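You operate a simulated robot arm through the tools that you are given. There is no shell and no other tool.

Carry out the task below with a simulated robot arm. There is one attempt and no reset: what you move stays moved.

## Task
Close the air board: shut its three valves, vent it, dials A and C down to 3 bar.
Fine: vent after the valves are shut, till the branch needles stand at zero; the couplers stay in their sockets, dial B stays.

It is judged by the outcome, as a careful person would: the job done as asked, and still so three seconds after it is handed in. It fails if anything else is knocked over, pushed out of place, dropped, spilled or broken.

## Robot
A 7-joint arm with a two-finger parallel gripper, fixed in place. Base frame: the origin is on the floor under the middle of its stand, x ahead of it, y to its left, z up; the work surface is at about z = 80. Lengths are in cm, angles in rad, forces in N, time in s.
It reaches about 147.9 cm from its shoulder. Its first joint turns from -2.897 to 2.897 rad. Payload 4.4 kg.
Tool frame: the origin (TCP) lies between the finger pads and is the grasp point; the fingertips stand 2.3 cm ahead of it; z points along the fingers, y is the line along which they close. Largest opening 9.4 cm; finger width 3.8, thickness 1; the body of the gripper, 5.4 by 9.6 cm, starts 3.9 cm behind the TCP.
Orientation is that of the tool frame in the base frame, as a unit quaternion [x, y, z, w]. With the fingers straight down and closing along the base's y, the tool's x points along the base's -x, its y along +y and its z along -z.

## Interface
- The arm moves only by the tool drive_tool. Its argument "plan" is a list of rows, each a list of 2 entries, a list of its own where there are three numbers: the shift along the base's x, y, z in units of 400 mm (1.0 is 400 mm), then the turn, a rotation vector about the base's x, y, z in units of 60 degrees (1.0 is 60 degrees). In form: [[[x, y, z], [ax, ay, az]], ...]. A call has 1 to 20 rows; each row is the pose to reach, as a shift and turn from the pose commanded when the call began. "hand" is the closure, from 0 (fully open) to 1 (shut), set as the call begins (left out, the last holds). A call with a number of a shift or a turn outside -1 to 1 is refused whole. Each row takes 0.2 s and may step no farther than 5 cm and 0.15 rad from the row before; otherwise, or with a gripper value out of range, the whole call is refused. A pose out of reach is approached as far as the arm can. The call stops where the force on the tool passes 90 N (or 10 N more than at its start, if that is more) or the arm is blocked; 0.2 s more then pass. The fingers move at their own pace (about 7.2 cm/s each) and stop on an object; they squeeze with about 34 N. The grip force told is the motor's: it shows also when the fingers shut on nothing. Time passes only in rows, and 0.2 s behind the last, so rows that repeat a pose let the fingers close. The reply holds the time, the measured pose of the TCP, the force on the tool along the base axes, the opening and the grip force, in the units named above and with some noise, with the torque about the TCP (base axes, N m) and any sound that the robot's microphone picked up.
- Cameras (640 x 400 px; columns grow to the right, rows downward): "scene" is fixed at [4.8, 65.32, 161.55]; the picture's right is [-0.46, -0.89, 0.00], its down [-0.61, 0.31, -0.73] and it looks along [0.65, -0.33, -0.68] (base axes); focal length 330 px, centre (320, 200). "wrist" rides on the gripper at [8.6, 1.6, -7.4] in the tool frame; the picture's right is [-0.18, 0.98, 0.00], its down [-0.58, -0.11, -0.81] and it looks along [-0.79, -0.15, 0.59] (tool axes); focal length 243 px, centre (320, 200). There is no depth. A picture from a camera that has moved, and an enlarged one, comes with that camera's place and axes in the base frame and with its lens.
- snapshot(camera): a new picture of that camera. The clock stands still meanwhile.
- enlarge(camera, box): a new picture of the part [left, top, right, bottom] of that camera's present view, enlarged. The clock stands still meanwhile.
- close_job(): hands the job in; it is judged then, once.

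Places have to be worked out from the pictures, the camera data and where the tool is seen. Open the gripper and draw the arm clear of the work before you hand the job in, unless the task says otherwise.

The tools are called after "Request:" as name(argument=value, ...) on one line, values as JSON. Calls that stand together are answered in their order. drive_tool: Moves the arm, as the interface text tells. Its arguments: {"type":"object","properties":{"plan":{"type":"array"},"hand":{"type":"number"}},"required":["plan"]} The other tools are called the same way: snapshot (camera) takes a picture; enlarge (camera, box) takes an enlarged picture of a part of a camera's view; close_job () hands the job in.

At the start:

```text
time_s: 0.0
tcp_pos: [70.85, 9.23, 113.84]
ee_rot: [0.0, 1.0, 0.0, 0.0]
ft_force: [0.7, 0.2, -0.2]
moment: [-0.04, 0.01, -0.01]
finger_gap: 9.39
grasp_force: 0.0
```

scene: 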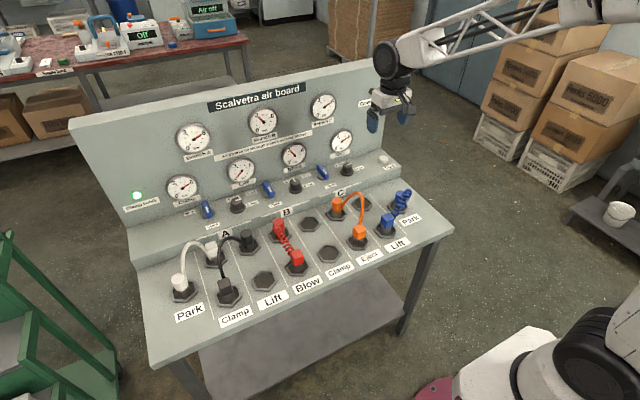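
wrist: 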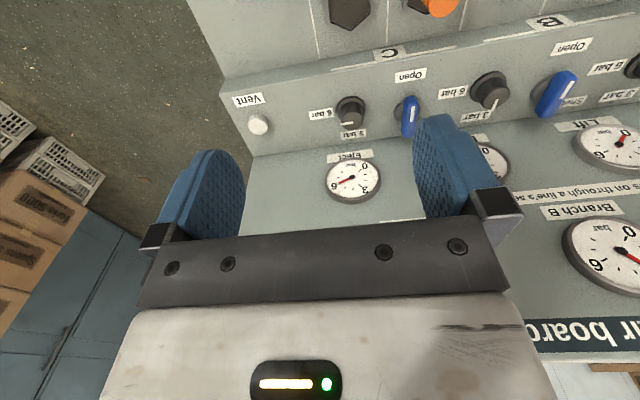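

I start by looking closely at the board in both cameras to read labels, valves, dials and gauges.

Request:
enlarge(camera="scene", box=[160, 80, 420, 240])

Request:
enlarge(camera="scene", box=[180, 140, 310, 221])

Request:
enlarge(camera="scene", box=[280, 130, 410, 211])

Request:
enlarge(camera="wrist", box=[220, 0, 640, 260])

```text
2.46 times, centred on (290, 160) of scene
camera zoom: at [4.8, 65.32, 161.55], right [-0.46, -0.89, 0.0], down [-0.61, 0.31, -0.73], along [0.65, -0.33, -0.68], focal length 812 px, centre (394, 298)
```

zoom: 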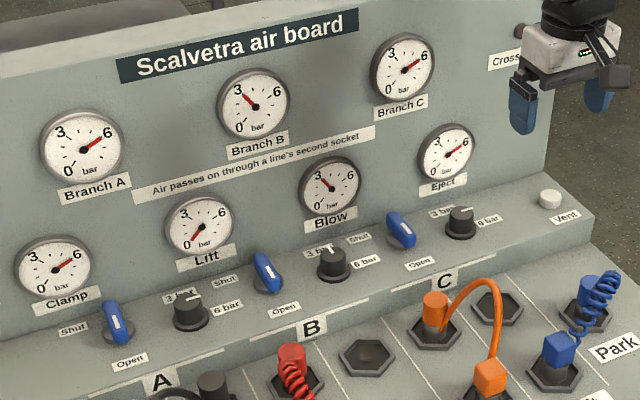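

```text
4.92 times, centred on (245, 180) of scene
camera zoom: at [4.8, 65.32, 161.55], right [-0.46, -0.89, 0.0], down [-0.61, 0.31, -0.73], along [0.65, -0.33, -0.68], focal length 1624 px, centre (689, 296)
```

zoom: 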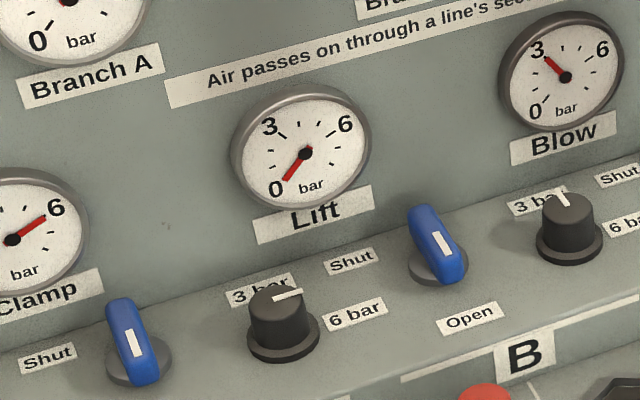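

```text
4.92 times, centred on (345, 170) of scene
camera zoom: at [4.8, 65.32, 161.55], right [-0.46, -0.89, 0.0], down [-0.61, 0.31, -0.73], along [0.65, -0.33, -0.68], focal length 1624 px, centre (197, 345)
```

zoom: 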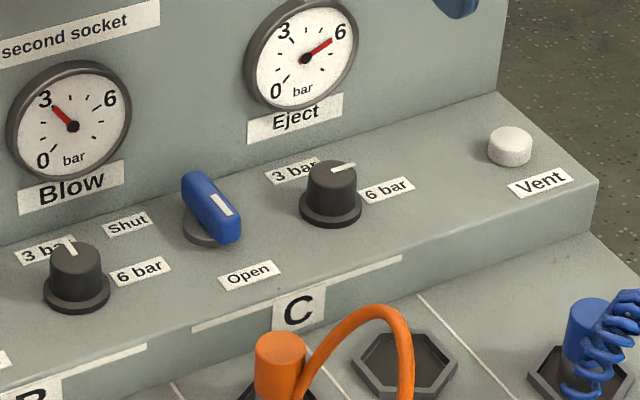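

```text
1.52 times, centred on (430, 130) of wrist
camera zoom: at [62.22, 10.87, 121.3], right [0.18, 0.98, 0.0], down [0.58, -0.11, 0.81], along [0.79, -0.15, -0.59], focal length 370 px, centre (152, 307)
```

zoom: 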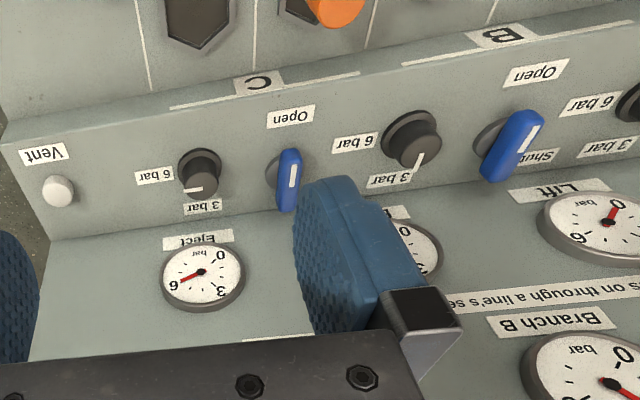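

The ledge runs along the base's y at about x = 87–90, with its dials at roughly y = 54, 33 and 12, and valves about 9 cm to the left of each dial. Levers point to "Open" (front) and "Shut" is to the left; I move the wrist camera along the board for a better second view before touching anything.

Request:
drive_tool(plan=[[[0, 0.11, 0], [0, 0, 0]], [[0, 0.22, 0], [0, 0, 0]], [[0, 0.33, 0], [0, 0, 0]], [[0, 0.44, 0], [0, 0, 0]], [[0, 0.55, 0], [0, 0, 0]], [[0, 0.66, 0], [0, 0, 0]], [[0, 0.77, 0], [0, 0, 0]], [[0, 0.85, 0], [0, 0, 0]], [[0, 0.85, 0], [0, 0, 0]]])

```text
time_s: 2.0
tcp_pos: [70.79, 43.29, 113.92]
ee_rot: [0.0, 1.0, 0.0, 0.001]
ft_force: [0.9, 0.7, 0.1]
moment: [-0.01, 0.01, -0.01]
finger_gap: 9.37
grasp_force: 0.0
```

The arm moved freely to y = 43.3. Now I take pictures from here.

Request:
snapshot(camera="wrist")

Request:
snapshot(camera="scene")

Request:
enlarge(camera="scene", box=[340, 60, 440, 122])

Request:
enlarge(camera="scene", box=[100, 160, 230, 241])

```text
taken
camera wrist: at [62.21, 44.92, 121.38], right [0.18, 0.98, 0.0], down [0.58, -0.11, 0.81], along [0.79, -0.15, -0.59], focal length 243 px, centre (320, 200)
```

wrist: 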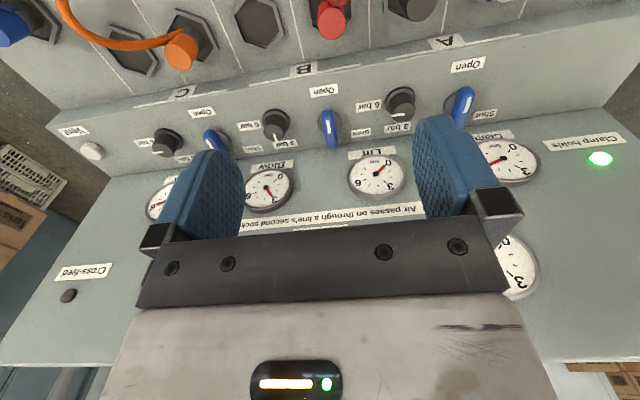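

```text
taken
```

scene: 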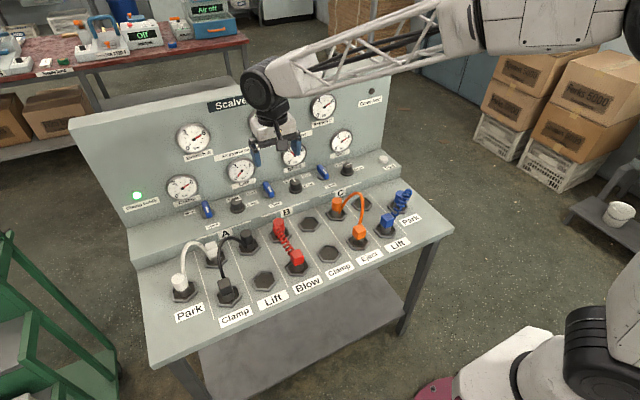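

```text
6.40 times, centred on (390, 91) of scene
camera zoom: at [4.8, 65.32, 161.55], right [-0.46, -0.89, 0.0], down [-0.61, 0.31, -0.73], along [0.65, -0.33, -0.68], focal length 2111 px, centre (-128, 898)
```

zoom: 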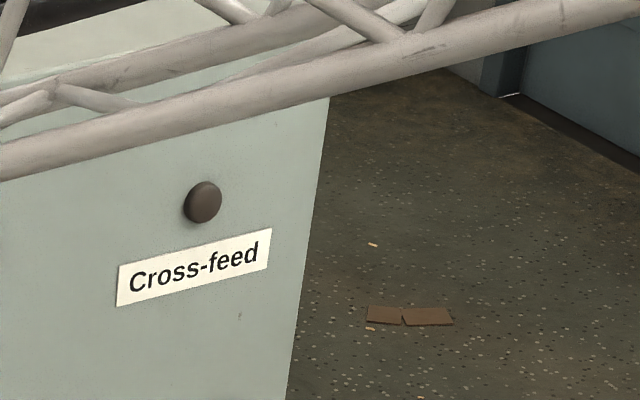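

```text
4.92 times, centred on (165, 200) of scene
camera zoom: at [4.8, 65.32, 161.55], right [-0.46, -0.89, 0.0], down [-0.61, 0.31, -0.73], along [0.65, -0.33, -0.68], focal length 1624 px, centre (1083, 198)
```

zoom: 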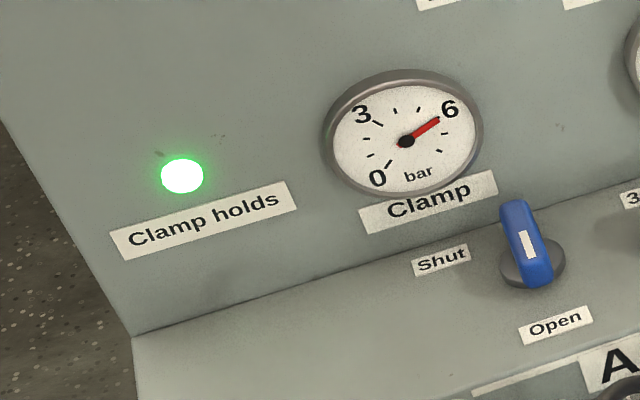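

The board also has a "Clamp holds" lamp (lit) and a "Cross-feed" lamp (dark). I enlarge the wrist view for accurate positions of valves B and A and the dials.

Request:
enlarge(camera="wrist", box=[220, 60, 420, 185])

Request:
enlarge(camera="wrist", box=[340, 40, 540, 165])

Request:
enlarge(camera="wrist", box=[50, 80, 250, 205])

Request:
enlarge(camera="scene", box=[190, 180, 280, 236])

Request:
enlarge(camera="scene", box=[250, 160, 340, 216])

Request:
enlarge(camera="scene", box=[310, 140, 400, 196])

```text
3.20 times, centred on (320, 122) of wrist
camera zoom: at [62.21, 44.92, 121.38], right [0.18, 0.98, 0.0], down [0.58, -0.11, 0.81], along [0.79, -0.15, -0.59], focal length 776 px, centre (320, 448)
```

zoom: 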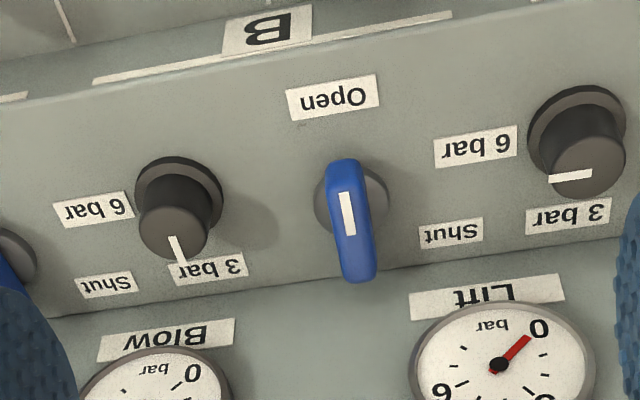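

```text
3.20 times, centred on (440, 102) of wrist
camera zoom: at [62.21, 44.92, 121.38], right [0.18, 0.98, 0.0], down [0.58, -0.11, 0.81], along [0.79, -0.15, -0.59], focal length 776 px, centre (-64, 512)
```

zoom: 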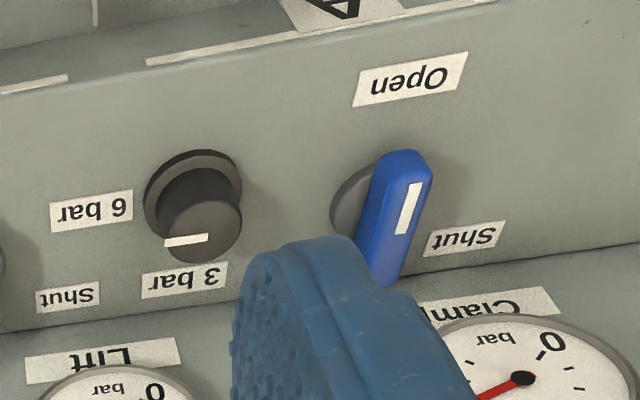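

```text
3.20 times, centred on (150, 142) of wrist
camera zoom: at [62.21, 44.92, 121.38], right [0.18, 0.98, 0.0], down [0.58, -0.11, 0.81], along [0.79, -0.15, -0.59], focal length 776 px, centre (864, 384)
```

zoom: 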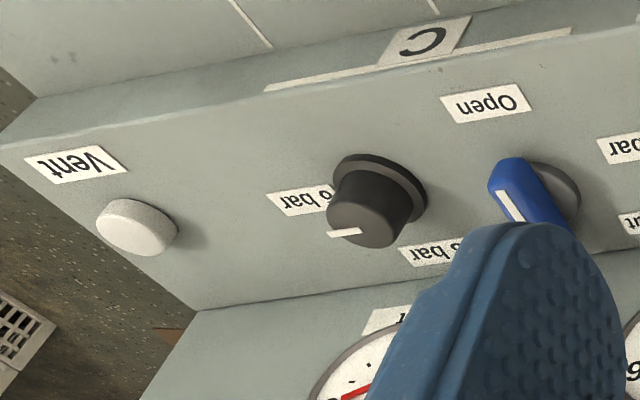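

```text
7.11 times, centred on (235, 208) of scene
camera zoom: at [4.8, 65.32, 161.55], right [-0.46, -0.89, 0.0], down [-0.61, 0.31, -0.73], along [0.65, -0.33, -0.68], focal length 2346 px, centre (924, 143)
```

zoom: 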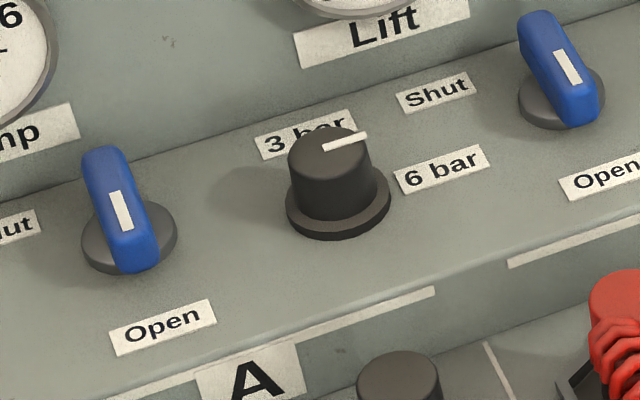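

```text
7.11 times, centred on (295, 188) of scene
camera zoom: at [4.8, 65.32, 161.55], right [-0.46, -0.89, 0.0], down [-0.61, 0.31, -0.73], along [0.65, -0.33, -0.68], focal length 2346 px, centre (498, 285)
```

zoom: 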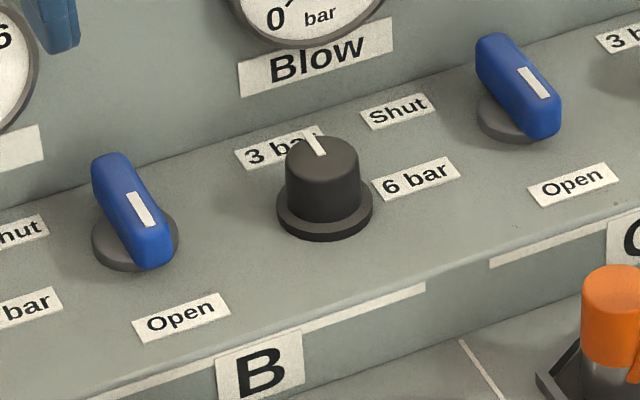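

```text
7.11 times, centred on (355, 168) of scene
camera zoom: at [4.8, 65.32, 161.55], right [-0.46, -0.89, 0.0], down [-0.61, 0.31, -0.73], along [0.65, -0.33, -0.68], focal length 2346 px, centre (71, 428)
```

zoom: 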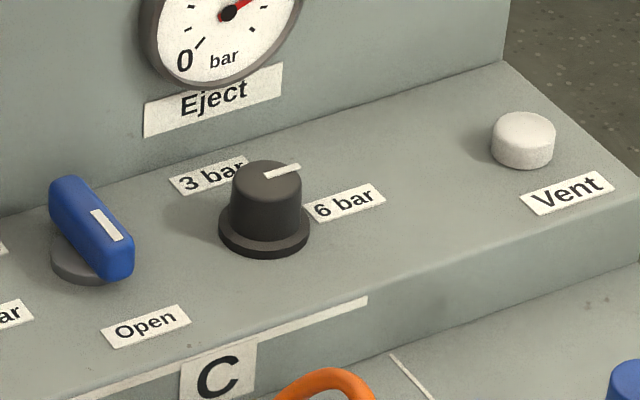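

Combining both cameras: ledge top is at about z = 85 and the panel at x ≈ 93.8. The valve pivots are near x = 88.3 at y = 63.1, 42.0 and 20.9, with lever tops at z ≈ 88.1. The dials are near x = 86.4 at y = 54, 33 and 11.8, and the vent button is near (86, -4.1). There is little room to grip and turn a lever next to the panel, so I will push each one round with closed fingertips, starting with valve B from its right side.

Request:
drive_tool(plan=[[[0.11, -0.033, 0], [0, 0, 0]], [[0.22, -0.066, 0], [0, 0, 0]], [[0.335, -0.103, 0], [0, 0, 0]], [[0.335, -0.103, -0.12], [0, 0, 0]], [[0.335, -0.103, -0.24], [0, 0, 0]], [[0.335, -0.103, -0.36], [0, 0, 0]], [[0.335, -0.103, -0.45], [0, 0, 0]], [[0.335, -0.103, -0.53], [0, 0, 0]], [[0.335, -0.103, -0.53], [0, 0, 0]]], hand=1)

Request:
snapshot(camera="scene")

Request:
enlarge(camera="scene", box=[200, 110, 360, 210])

Request:
snapshot(camera="wrist")

```text
time_s: 4.0
tcp_pos: [84.39, 38.87, 92.51]
ee_rot: [0.0, 1.0, -0.001, 0.001]
ft_force: [-0.3, 0.3, 0.6]
moment: [-0.02, 0.01, 0.01]
finger_gap: 0.03
grasp_force: 33.8
```

```text
taken
```

scene: 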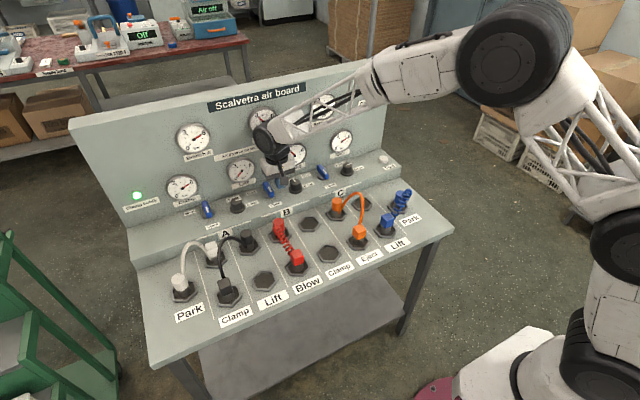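

```text
4.00 times, centred on (280, 160) of scene
camera zoom: at [4.8, 65.32, 161.55], right [-0.46, -0.89, 0.0], down [-0.61, 0.31, -0.73], along [0.65, -0.33, -0.68], focal length 1319 px, centre (480, 360)
```

zoom: 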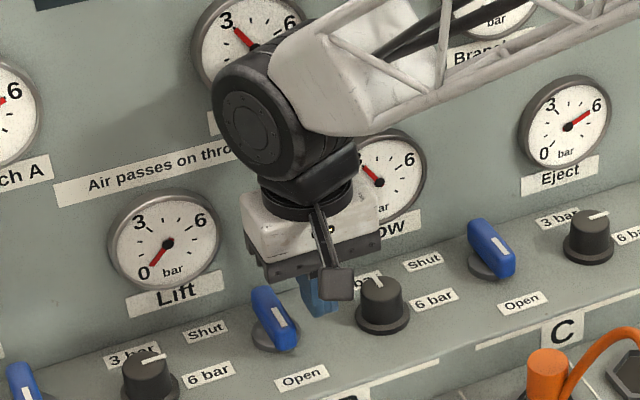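

```text
taken
camera wrist: at [75.69, 40.52, 99.99], right [0.18, 0.98, 0.0], down [0.58, -0.11, 0.81], along [0.79, -0.15, -0.59], focal length 243 px, centre (320, 200)
```

wrist: 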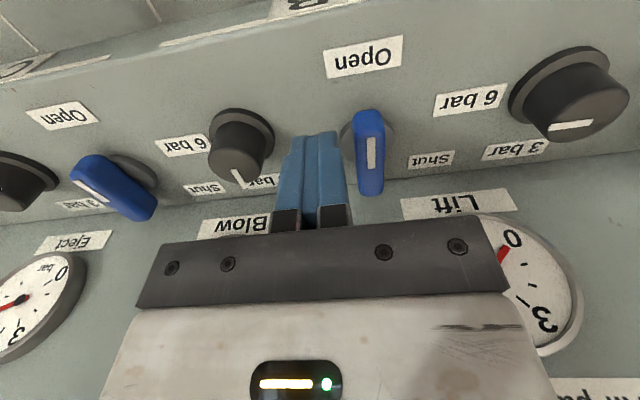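

The closed fingers stand to the right of lever B with clear space. I lower them to lever height (TCP z ≈ 88.4, tips just above the ledge).

Request:
drive_tool(plan=[[[0, 0, -0.04], [0, 0, 0]], [[0, 0, -0.08], [0, 0, 0]], [[0, 0, -0.1], [0, 0, 0]], [[0, 0, -0.1], [0, 0, 0]]])

Request:
enlarge(camera="scene", box=[220, 130, 350, 211])

Request:
enlarge(camera="wrist", box=[220, 40, 480, 202])

```text
time_s: 5.0
tcp_pos: [84.26, 39.04, 88.63]
ee_rot: [0.0, 1.0, 0.0, 0.0]
ft_force: [0.2, 0.8, 0.4]
moment: [-0.02, 0.02, 0.0]
finger_gap: 0.0
grasp_force: 33.7
```

```text
4.92 times, centred on (285, 170) of scene
camera zoom: at [4.8, 65.32, 161.55], right [-0.46, -0.89, 0.0], down [-0.61, 0.31, -0.73], along [0.65, -0.33, -0.68], focal length 1624 px, centre (492, 345)
```

zoom: 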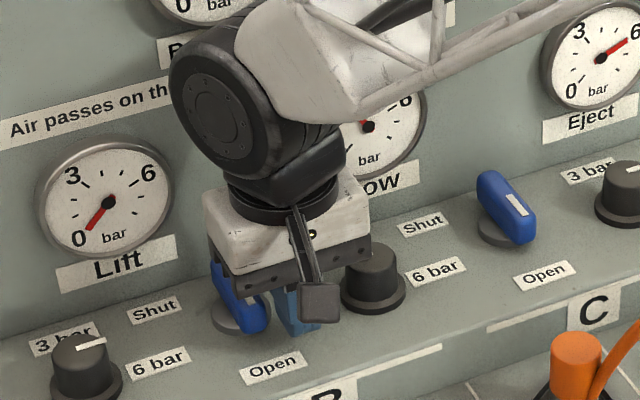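

```text
2.46 times, centred on (350, 121) of wrist
camera zoom: at [75.62, 40.65, 96.13], right [0.18, 0.98, 0.0], down [0.58, -0.11, 0.81], along [0.79, -0.15, -0.59], focal length 597 px, centre (246, 394)
```

zoom: 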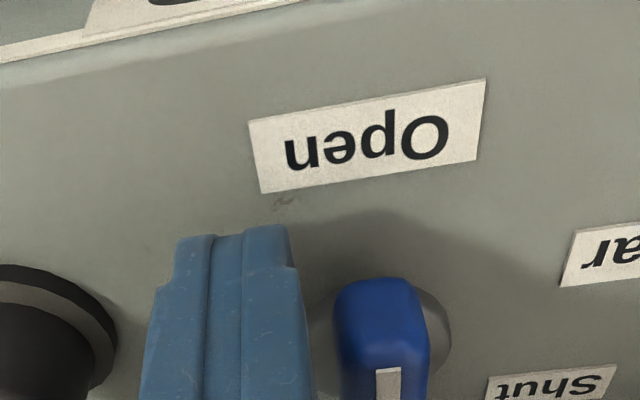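

The fingers are beside lever B, about 1 cm from it. I push gently left along the lever's arc by roughly 30° and check force and picture.

Request:
drive_tool(plan=[[[0, 0.015, 0], [0, 0, 0]], [[0, 0.0275, 0], [0, 0, 0]], [[0, 0.0425, 0], [0, 0, 0]], [[0, 0.0588, 0], [0, 0, 0]]])

Request:
enlarge(camera="wrist", box=[220, 40, 480, 202])

Request:
enlarge(camera="scene", box=[220, 130, 350, 211])

```text
time_s: 6.0
tcp_pos: [84.06, 41.39, 88.56]
ee_rot: [0.0, 1.0, 0.0, 0.0]
ft_force: [0.0, 1.1, 0.2]
moment: [-0.03, 0.0, 0.01]
finger_gap: 0.01
grasp_force: 34.4
```

```text
2.46 times, centred on (350, 121) of wrist
camera zoom: at [75.62, 42.98, 96.14], right [0.18, 0.98, 0.0], down [0.58, -0.11, 0.81], along [0.79, -0.15, -0.59], focal length 597 px, centre (246, 394)
```

zoom: 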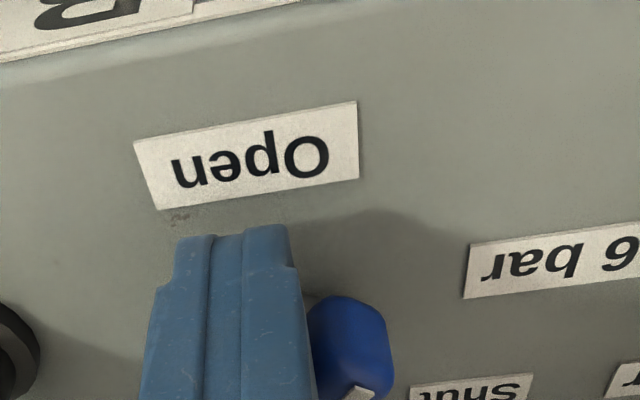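

```text
4.92 times, centred on (285, 170) of scene
camera zoom: at [4.8, 65.32, 161.55], right [-0.46, -0.89, 0.0], down [-0.61, 0.31, -0.73], along [0.65, -0.33, -0.68], focal length 1624 px, centre (492, 345)
```

zoom: 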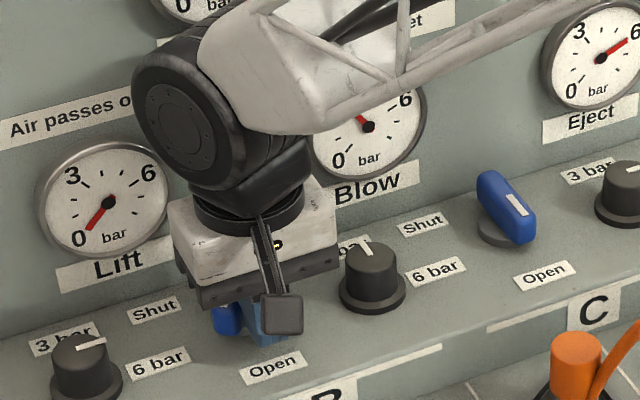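

Lever B is turning easily with the push. I continue along the arc to about 75°.

Request:
drive_tool(plan=[[[0.0075, 0.0163, 0], [0, 0, 0]], [[0.0163, 0.0288, 0], [0, 0, 0]], [[0.0275, 0.0388, 0], [0, 0, 0]], [[0.0275, 0.0388, 0], [0, 0, 0]]])

Request:
snapshot(camera="wrist")

Request:
enlarge(camera="scene", box=[220, 130, 350, 211])

```text
time_s: 7.0
tcp_pos: [85.44, 43.14, 88.7]
ee_rot: [0.0, 1.0, 0.0, 0.0]
ft_force: [-1.4, -0.4, 0.1]
moment: [0.0, 0.04, 0.03]
finger_gap: 0.02
grasp_force: 34.1
```

```text
taken
camera wrist: at [76.75, 44.7, 96.12], right [0.18, 0.98, 0.0], down [0.58, -0.11, 0.81], along [0.79, -0.15, -0.59], focal length 243 px, centre (320, 200)
```

wrist: 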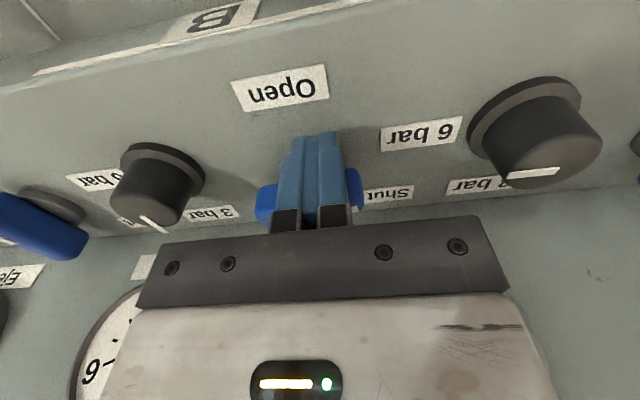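

```text
4.92 times, centred on (285, 170) of scene
camera zoom: at [4.8, 65.32, 161.55], right [-0.46, -0.89, 0.0], down [-0.61, 0.31, -0.73], along [0.65, -0.33, -0.68], focal length 1624 px, centre (492, 345)
```

zoom: 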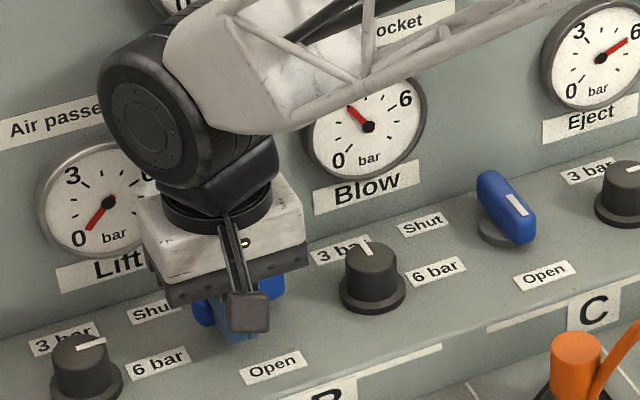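

Lever B now lies almost across the board. I slide toward its left end and keep pushing back in small steps, watching for the stop or a click.

Request:
drive_tool(plan=[[[0.004, 0.0125, 0], [0, 0, 0]], [[0.0075, 0.025, 0], [0, 0, 0]], [[0.0125, 0.03, 0], [0, 0, 0]], [[0.0175, 0.033, 0], [0, 0, 0]], [[0.0175, 0.033, 0], [0, 0, 0]]])

Request:
snapshot(camera="wrist")

Request:
enlarge(camera="scene", box=[220, 130, 350, 211])

```text
time_s: 7.9
tcp_pos: [85.66, 44.26, 88.74]
ee_rot: [0.0, 1.0, -0.002, -0.003]
ft_force: [-36.8, -18.7, 19.4]
moment: [-0.16, -0.28, -0.48]
finger_gap: 0.01
grasp_force: 33.9
stopped in row 4: the force on the tool passed its limit at 102 N (the readings are from after the stop); the commanded pose is now the measured one
```

```text
taken
camera wrist: at [77.04, 45.75, 96.17], right [0.18, 0.98, 0.0], down [0.59, -0.11, 0.8], along [0.79, -0.15, -0.6], focal length 243 px, centre (320, 200)
```

wrist: 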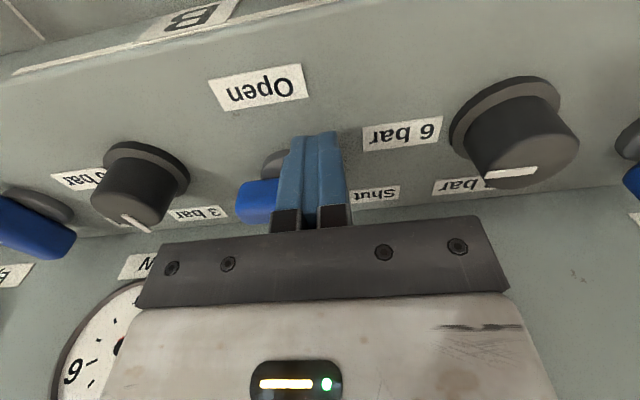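

```text
4.92 times, centred on (285, 170) of scene
camera zoom: at [4.8, 65.32, 161.55], right [-0.46, -0.89, 0.0], down [-0.61, 0.31, -0.73], along [0.65, -0.33, -0.68], focal length 1624 px, centre (492, 345)
```

zoom: 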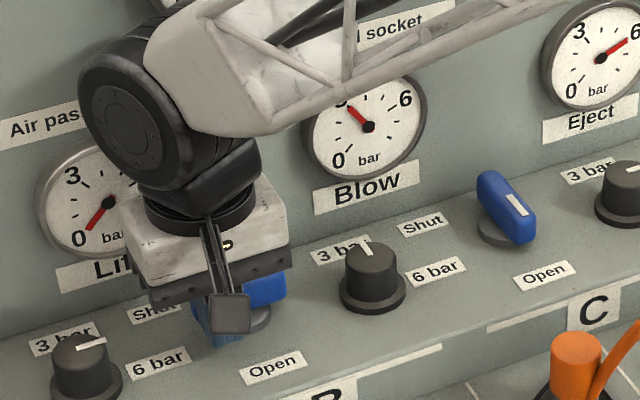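

The force jumped at what appears to be the lever's end stop, with lever B lying straight across. I back off and lift to inspect.

Request:
drive_tool(plan=[[[-0.02, 0, 0], [0, 0, 0]], [[-0.04, -0.01, 0], [0, 0, 0]], [[-0.04, -0.01, 0.06], [0, 0, 0]], [[-0.06, -0.01, 0.16], [0, 0, 0]], [[-0.12, -0.01, 0.26], [0, 0, 0]], [[-0.2, -0.01, 0.34], [0, 0, 0]], [[-0.2, -0.01, 0.34], [0, 0, 0]]])

Request:
snapshot(camera="wrist")

Request:
enlarge(camera="scene", box=[190, 130, 350, 230])

Request:
snapshot(camera="scene")

```text
time_s: 9.5
tcp_pos: [77.82, 44.04, 102.28]
ee_rot: [0.0, 1.0, -0.001, -0.002]
ft_force: [1.5, 1.0, -0.2]
moment: [0.02, 0.01, 0.02]
finger_gap: 0.01
grasp_force: 34.0
```

```text
taken
camera wrist: at [69.18, 45.7, 109.76], right [0.18, 0.98, 0.0], down [0.59, -0.11, 0.8], along [0.79, -0.15, -0.59], focal length 243 px, centre (320, 200)
```

wrist: 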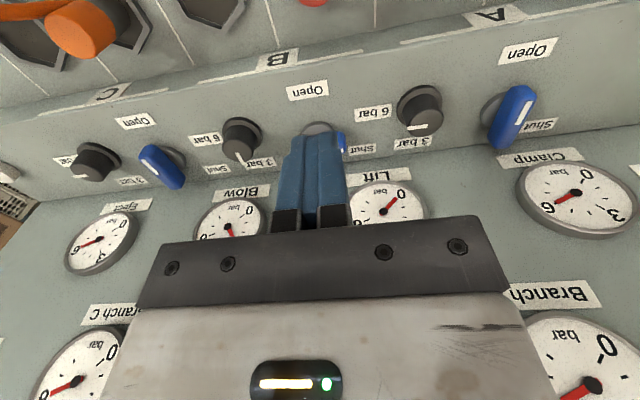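

```text
4.00 times, centred on (270, 180) of scene
camera zoom: at [4.8, 65.32, 161.55], right [-0.46, -0.89, 0.0], down [-0.61, 0.31, -0.73], along [0.65, -0.33, -0.68], focal length 1319 px, centre (520, 280)
```

zoom: 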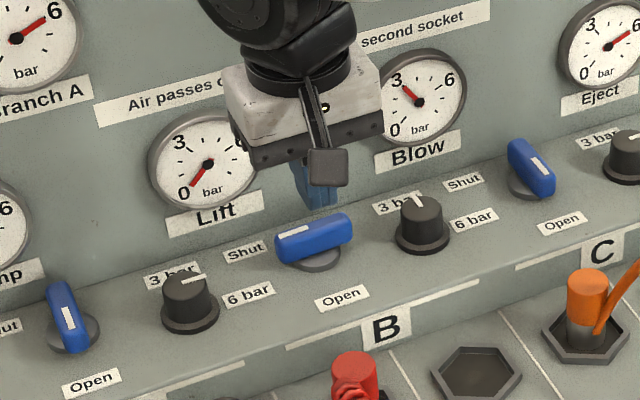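

```text
taken
```

scene: 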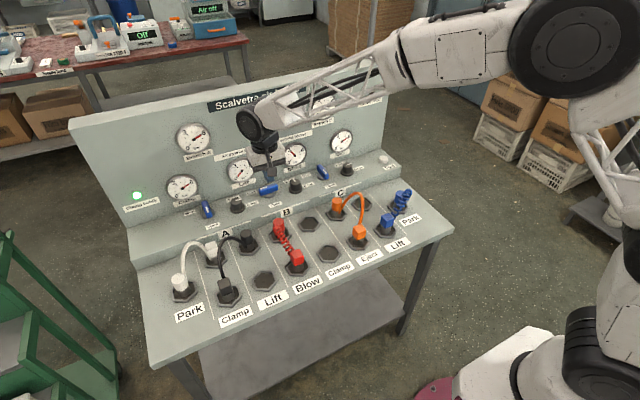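

Lever B now points straight at "Shut" with its stop reached, and nothing else has moved. Next is valve A: I move to its right side and go down beside it.

Request:
drive_tool(plan=[[[0.04, 0.1, 0], [0, 0, 0]], [[0.08, 0.2, 0], [0, 0, 0]], [[0.12, 0.3, 0], [0, 0, 0]], [[0.16, 0.4, 0], [0, 0, 0]], [[0.16, 0.4, -0.1], [0, 0, 0]], [[0.16, 0.4, -0.2], [0, 0, 0]], [[0.16, 0.4, -0.28], [0, 0, 0]], [[0.16, 0.4, -0.32], [0, 0, 0]], [[0.16, 0.4, -0.343], [0, 0, 0]], [[0.16, 0.4, -0.343], [0, 0, 0]]])

Request:
snapshot(camera="wrist")

Request:
enlarge(camera="scene", box=[140, 140, 300, 240])

```text
time_s: 11.7
tcp_pos: [84.18, 59.69, 88.41]
ee_rot: [0.0, 1.0, -0.001, -0.002]
ft_force: [0.2, 0.4, 0.0]
moment: [-0.02, -0.05, 0.02]
finger_gap: 0.01
grasp_force: 33.8
```

```text
taken
camera wrist: at [75.58, 61.4, 95.94], right [0.18, 0.98, 0.0], down [0.59, -0.11, 0.8], along [0.79, -0.15, -0.59], focal length 243 px, centre (320, 200)
```

wrist: 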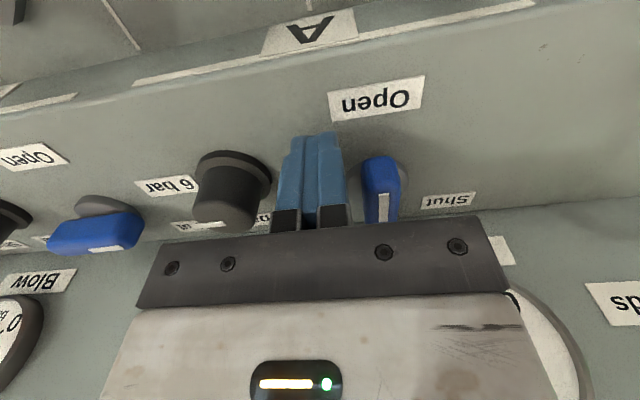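

```text
4.00 times, centred on (220, 190) of scene
camera zoom: at [4.8, 65.32, 161.55], right [-0.46, -0.89, 0.0], down [-0.61, 0.31, -0.73], along [0.65, -0.33, -0.68], focal length 1319 px, centre (720, 240)
```

zoom: 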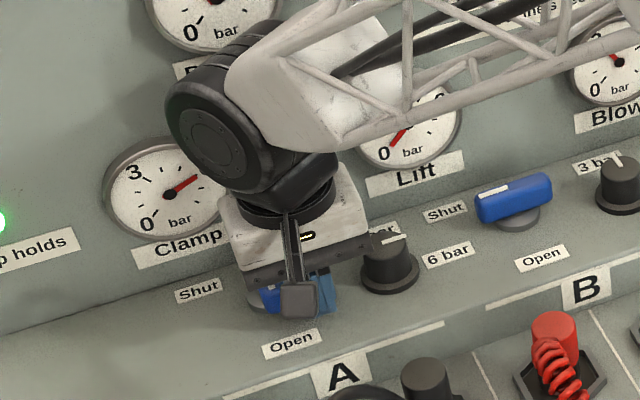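

The fingers stand between dial A and lever A with clearance on both sides. I push lever A round the same arc that worked for B.

Request:
drive_tool(plan=[[[0, 0.0225, 0], [0, 0, 0]], [[0, 0.045, 0], [0, 0, 0]], [[0, 0.06, 0], [0, 0, 0]], [[-0.0008, 0.0725, 0], [0, 0, 0]], [[0.005, 0.0863, 0], [0, 0, 0]], [[0.0125, 0.0988, 0], [0, 0, 0]], [[0.0238, 0.1113, 0], [0, 0, 0]], [[0.03, 0.125, 0], [0, 0, 0]], [[0.035, 0.1375, 0], [0, 0, 0]], [[0.0385, 0.1425, 0], [0, 0, 0]], [[0.0385, 0.1425, 0], [0, 0, 0]]])

Request:
snapshot(camera="wrist")

Request:
enlarge(camera="scene", box=[140, 140, 300, 240])

```text
time_s: 14.1
tcp_pos: [85.52, 65.42, 88.43]
ee_rot: [0.0, 1.0, -0.002, -0.003]
ft_force: [-38.4, -18.0, 4.6]
moment: [-0.03, -0.15, -0.68]
finger_gap: 0.02
grasp_force: 34.0
```

```text
taken
camera wrist: at [76.96, 67.1, 95.96], right [0.18, 0.98, 0.0], down [0.59, -0.11, 0.8], along [0.79, -0.15, -0.6], focal length 243 px, centre (320, 200)
```

wrist: 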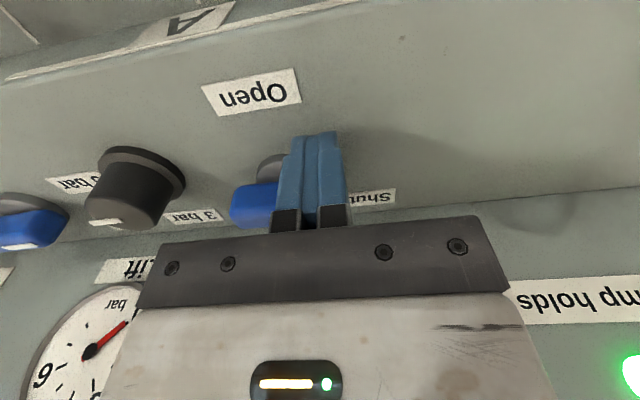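

```text
4.00 times, centred on (220, 190) of scene
camera zoom: at [4.8, 65.32, 161.55], right [-0.46, -0.89, 0.0], down [-0.61, 0.31, -0.73], along [0.65, -0.33, -0.68], focal length 1319 px, centre (720, 240)
```

zoom: 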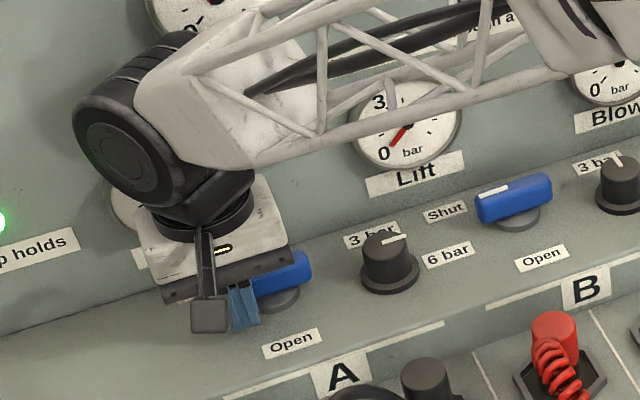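

Lever A is at its stop (about 38 N reaction) and lies across toward "Shut". I back off, lift, and start travelling toward valve C.

Request:
drive_tool(plan=[[[-0.02, 0, 0], [0, 0, 0]], [[-0.04, -0.005, 0], [0, 0, 0]], [[-0.04, -0.005, 0.1], [0, 0, 0]], [[-0.08, -0.005, 0.2], [0, 0, 0]], [[-0.12, -0.005, 0.3], [0, 0, 0]], [[-0.12, -0.12, 0.33], [0, 0, 0]], [[-0.12, -0.24, 0.33], [0, 0, 0]], [[-0.12, -0.36, 0.33], [0, 0, 0]], [[-0.12, -0.48, 0.33], [0, 0, 0]], [[-0.12, -0.6, 0.33], [0, 0, 0]], [[-0.12, -0.72, 0.33], [0, 0, 0]], [[-0.12, -0.84, 0.33], [0, 0, 0]], [[-0.12, -0.84, 0.33], [0, 0, 0]]])

Request:
enlarge(camera="scene", box=[140, 100, 380, 250])

Request:
snapshot(camera="wrist")

```text
time_s: 16.9
tcp_pos: [80.57, 32.11, 101.59]
ee_rot: [0.0, 1.0, -0.002, -0.003]
ft_force: [-0.2, 0.0, -0.2]
moment: [0.01, 0.0, 0.02]
finger_gap: 0.0
grasp_force: 33.5
```

```text
2.67 times, centred on (260, 175) of scene
camera zoom: at [4.8, 65.32, 161.55], right [-0.46, -0.89, 0.0], down [-0.61, 0.31, -0.73], along [0.65, -0.33, -0.68], focal length 880 px, centre (480, 267)
```

zoom: 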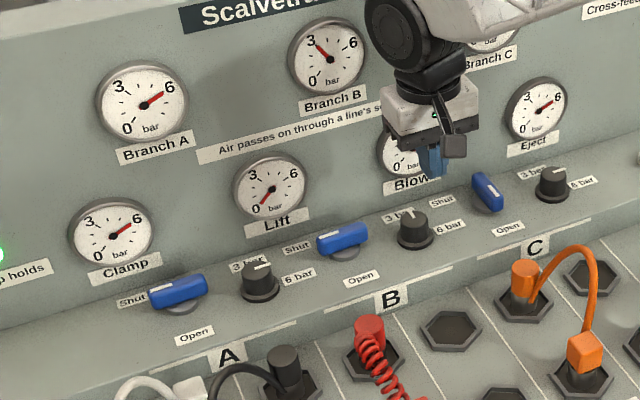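

```text
taken
camera wrist: at [72.07, 33.74, 109.2], right [0.18, 0.98, 0.0], down [0.58, -0.11, 0.8], along [0.79, -0.15, -0.59], focal length 243 px, centre (320, 200)
```

wrist: 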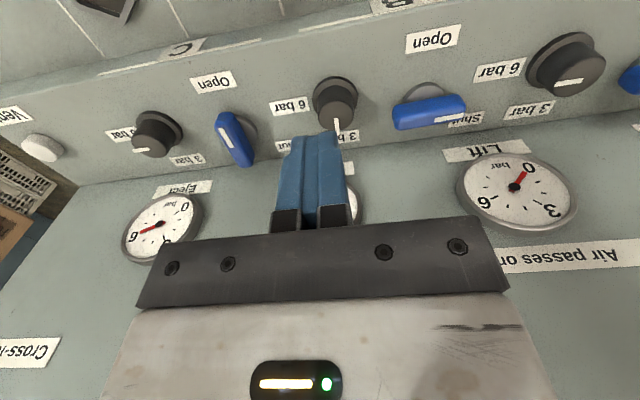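

Levers A and B both read "Shut". Now valve C: I move to its right side (between lever C and dial C) and descend.

Request:
drive_tool(plan=[[[0.03, -0.11, 0], [0, 0, 0]], [[0.06, -0.22, 0], [0, 0, 0]], [[0.09, -0.33, 0], [0, 0, 0]], [[0.09, -0.36, 0], [0, 0, 0]], [[0.09, -0.36, -0.1], [0, 0, 0]], [[0.09, -0.36, -0.2], [0, 0, 0]], [[0.09, -0.36, -0.28], [0, 0, 0]], [[0.09, -0.36, -0.328], [0, 0, 0]], [[0.09, -0.36, -0.328], [0, 0, 0]]])

Request:
snapshot(camera="wrist")

Request:
enlarge(camera="scene", box=[260, 110, 420, 210])

```text
time_s: 18.9
tcp_pos: [84.53, 17.5, 88.44]
ee_rot: [0.0, 1.0, -0.001, -0.002]
ft_force: [-1.1, 0.3, 0.3]
moment: [0.01, 0.0, 0.01]
finger_gap: 0.0
grasp_force: 33.8
```

```text
taken
camera wrist: at [75.86, 19.1, 95.92], right [0.18, 0.98, 0.0], down [0.58, -0.11, 0.8], along [0.79, -0.15, -0.59], focal length 243 px, centre (320, 200)
```

wrist: 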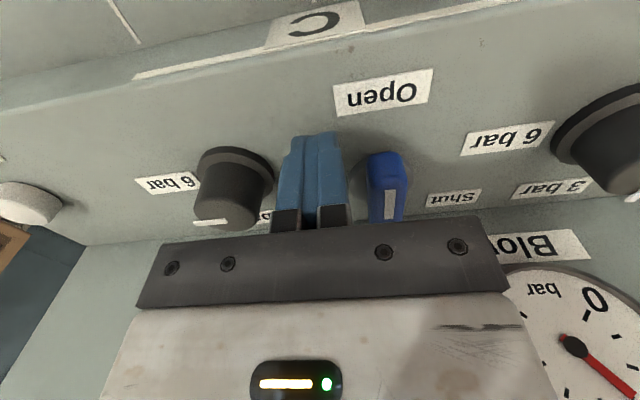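

```text
4.00 times, centred on (340, 160) of scene
camera zoom: at [4.8, 65.32, 161.55], right [-0.46, -0.89, 0.0], down [-0.61, 0.31, -0.73], along [0.65, -0.33, -0.68], focal length 1319 px, centre (240, 360)
```

zoom: 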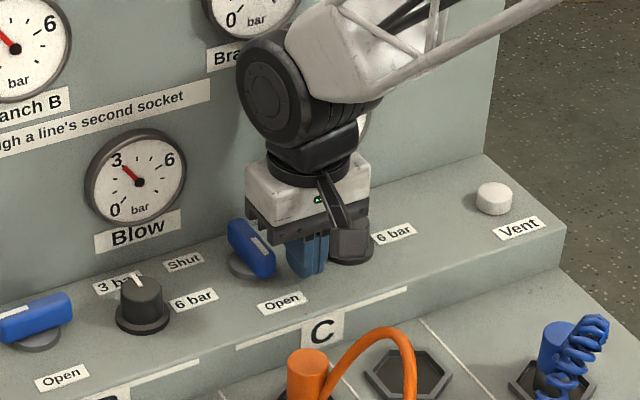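

The geometry matches that at valve A. I push lever C round the same arc.

Request:
drive_tool(plan=[[[0, 0.0225, 0], [0, 0, 0]], [[0, 0.045, 0], [0, 0, 0]], [[-0.001, 0.06, 0], [0, 0, 0]], [[-0.002, 0.0725, 0], [0, 0, 0]], [[0.003, 0.0863, 0], [0, 0, 0]], [[0.0105, 0.0988, 0], [0, 0, 0]], [[0.0218, 0.1113, 0], [0, 0, 0]], [[0.028, 0.125, 0], [0, 0, 0]], [[0.033, 0.1375, 0], [0, 0, 0]], [[0.036, 0.1425, 0], [0, 0, 0]], [[0.036, 0.1425, 0], [0, 0, 0]]])

Request:
snapshot(camera="wrist")

Request:
enlarge(camera="scene", box=[260, 110, 420, 210])

```text
time_s: 21.1
tcp_pos: [85.59, 23.04, 88.23]
ee_rot: [0.001, 1.0, -0.002, -0.007]
ft_force: [-22.2, -5.4, 9.0]
moment: [0.0, -0.26, -0.25]
finger_gap: 0.04
grasp_force: 33.7
stopped in row 11: the force on the tool passed its limit at 95 N (the readings are from after the stop); the commanded pose is now the measured one
```

```text
taken
camera wrist: at [77.0, 24.6, 95.71], right [0.18, 0.98, -0.01], down [0.59, -0.1, 0.8], along [0.78, -0.15, -0.6], focal length 243 px, centre (320, 200)
```

wrist: 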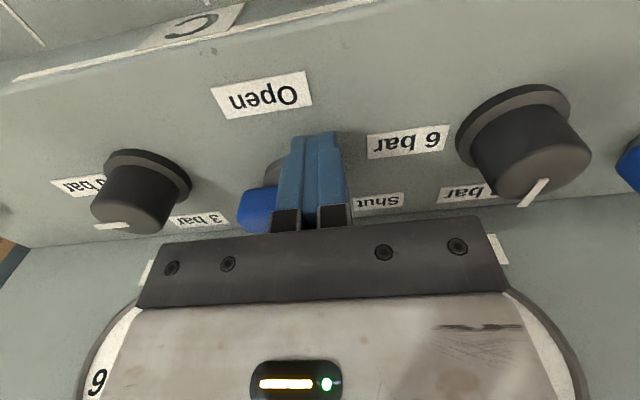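

```text
4.00 times, centred on (340, 160) of scene
camera zoom: at [4.8, 65.32, 161.55], right [-0.46, -0.89, 0.0], down [-0.61, 0.31, -0.73], along [0.65, -0.33, -0.68], focal length 1319 px, centre (240, 360)
```

zoom: 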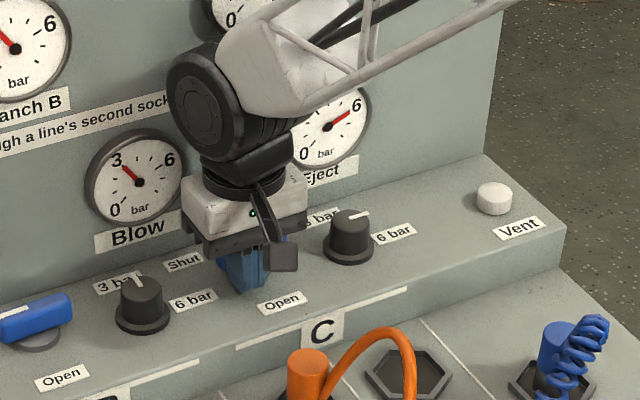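

Lever C has reached its stop. I back off, lift, and move part-way to the vent, then look at all three levers.

Request:
drive_tool(plan=[[[-0.02, 0, 0], [0, 0, 0]], [[-0.04, -0.005, 0], [0, 0, 0]], [[-0.04, -0.005, 0.1], [0, 0, 0]], [[-0.06, -0.005, 0.2], [0, 0, 0]], [[-0.08, -0.005, 0.3], [0, 0, 0]], [[-0.06, -0.12, 0.3], [0, 0, 0]], [[-0.04, -0.24, 0.3], [0, 0, 0]], [[-0.02, -0.36, 0.3], [0, 0, 0]], [[0, -0.48, 0.3], [0, 0, 0]], [[0.01, -0.58, 0.3], [0, 0, 0]], [[0.01, -0.68, 0.3], [0, 0, 0]], [[0.01, -0.68, 0.3], [0, 0, 0]]])

Request:
enlarge(camera="scene", box=[150, 80, 430, 255])

Request:
snapshot(camera="wrist")

Request:
enlarge(camera="scene", box=[290, 120, 410, 195])

```text
time_s: 23.7
tcp_pos: [86.15, -4.49, 100.25]
ee_rot: [0.001, 1.0, -0.002, -0.007]
ft_force: [0.6, 0.8, 1.2]
moment: [0.02, 0.02, 0.0]
finger_gap: 0.03
grasp_force: 33.7
```

```text
2.29 times, centred on (290, 168) of scene
camera zoom: at [4.8, 65.32, 161.55], right [-0.46, -0.89, 0.0], down [-0.61, 0.31, -0.73], along [0.65, -0.33, -0.68], focal length 754 px, centre (389, 274)
```

zoom: 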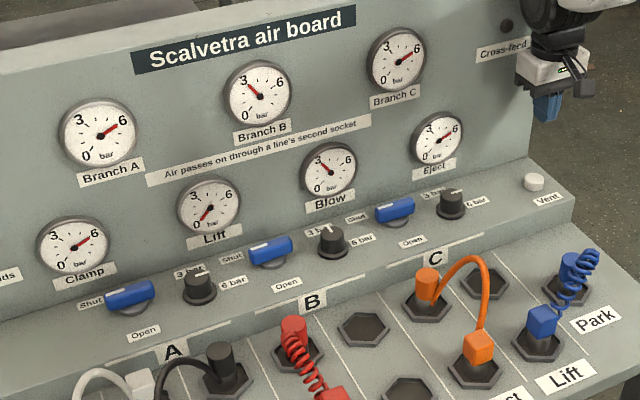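

```text
taken
camera wrist: at [77.51, -2.82, 107.82], right [0.19, 0.98, -0.01], down [0.59, -0.11, 0.8], along [0.78, -0.15, -0.6], focal length 243 px, centre (320, 200)
```

wrist: 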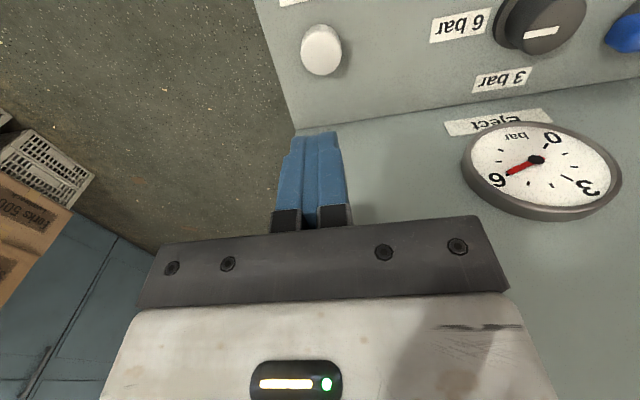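

```text
5.33 times, centred on (350, 158) of scene
camera zoom: at [4.8, 65.32, 161.55], right [-0.46, -0.89, 0.0], down [-0.61, 0.31, -0.73], along [0.65, -0.33, -0.68], focal length 1759 px, centre (160, 427)
```

zoom: 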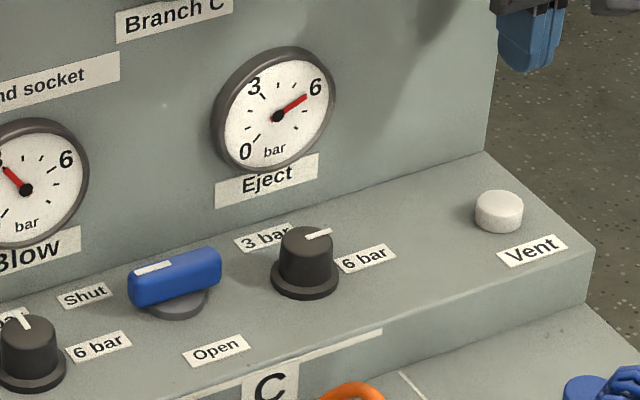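

All three levers now stand at "Shut". The vent button is estimated at (85.8, -4.2) with its top at z ≈ 86.4, right under the closed fingertips; I descend to just above it.

Request:
drive_tool(plan=[[[-0.004, 0, -0.1], [0, 0, 0]], [[-0.004, 0, -0.2], [0, 0, 0]], [[-0.004, 0, -0.25], [0, 0, 0]], [[-0.004, 0, -0.265], [0, 0, 0]], [[-0.004, 0, -0.265], [0, 0, 0]]])

Request:
enlarge(camera="scene", box=[320, 120, 440, 195])

Request:
snapshot(camera="wrist")

```text
time_s: 24.9
tcp_pos: [85.91, -4.22, 89.77]
ee_rot: [0.001, 1.0, -0.004, -0.006]
ft_force: [-0.7, 0.3, 0.0]
moment: [0.0, 0.01, 0.02]
finger_gap: 0.02
grasp_force: 33.7
```

```text
5.33 times, centred on (380, 158) of scene
camera zoom: at [4.8, 65.32, 161.55], right [-0.46, -0.89, 0.0], down [-0.61, 0.31, -0.73], along [0.65, -0.33, -0.68], focal length 1759 px, centre (0, 427)
```

zoom: 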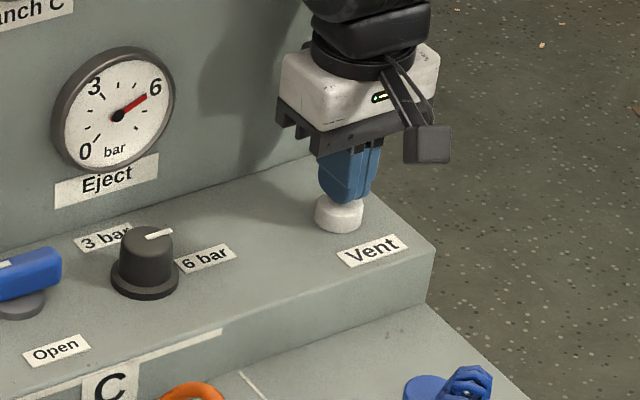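

```text
taken
camera wrist: at [77.31, -2.66, 97.21], right [0.19, 0.98, -0.01], down [0.59, -0.11, 0.8], along [0.78, -0.15, -0.6], focal length 243 px, centre (320, 200)
```

wrist: 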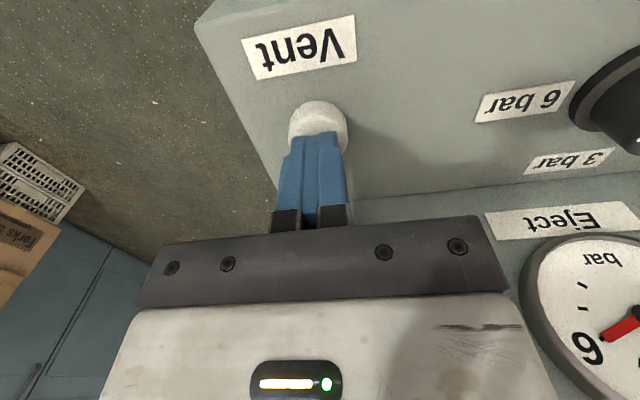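

The fingertips are centred above the white button. I press down in small steps and watch the force and the needles.

Request:
drive_tool(plan=[[[0, 0, -0.01], [0, 0, 0]], [[0, 0, -0.02], [0, 0, 0]], [[0, 0, -0.026], [0, 0, 0]], [[0, 0, -0.032], [0, 0, 0]], [[0, 0, -0.036], [0, 0, 0]], [[0, 0, -0.036], [0, 0, 0]]])

Request:
enlarge(camera="scene", box=[150, 80, 430, 255])

Request:
enlarge(camera="scene", box=[320, 120, 440, 195])

```text
time_s: 26.3
tcp_pos: [85.9, -4.25, 88.33]
ee_rot: [0.001, 1.0, -0.003, -0.005]
ft_force: [-0.1, -1.1, 24.2]
moment: [-0.03, 0.03, 0.0]
finger_gap: 0.02
grasp_force: 34.0
```

```text
2.29 times, centred on (290, 168) of scene
camera zoom: at [4.8, 65.32, 161.55], right [-0.46, -0.89, 0.0], down [-0.61, 0.31, -0.73], along [0.65, -0.33, -0.68], focal length 754 px, centre (389, 274)
```

zoom: 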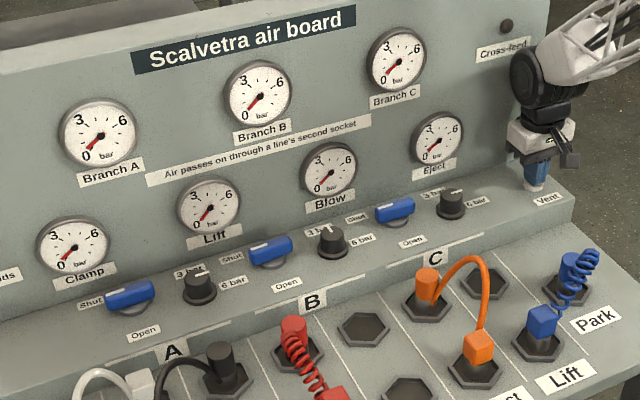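

```text
5.33 times, centred on (380, 158) of scene
camera zoom: at [4.8, 65.32, 161.55], right [-0.46, -0.89, 0.0], down [-0.61, 0.31, -0.73], along [0.65, -0.33, -0.68], focal length 1759 px, centre (0, 427)
```

zoom: 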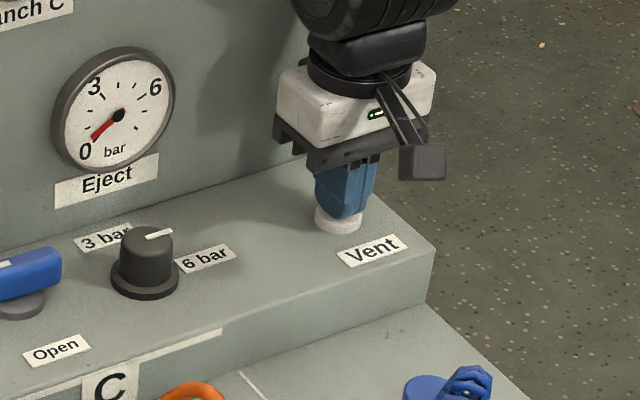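

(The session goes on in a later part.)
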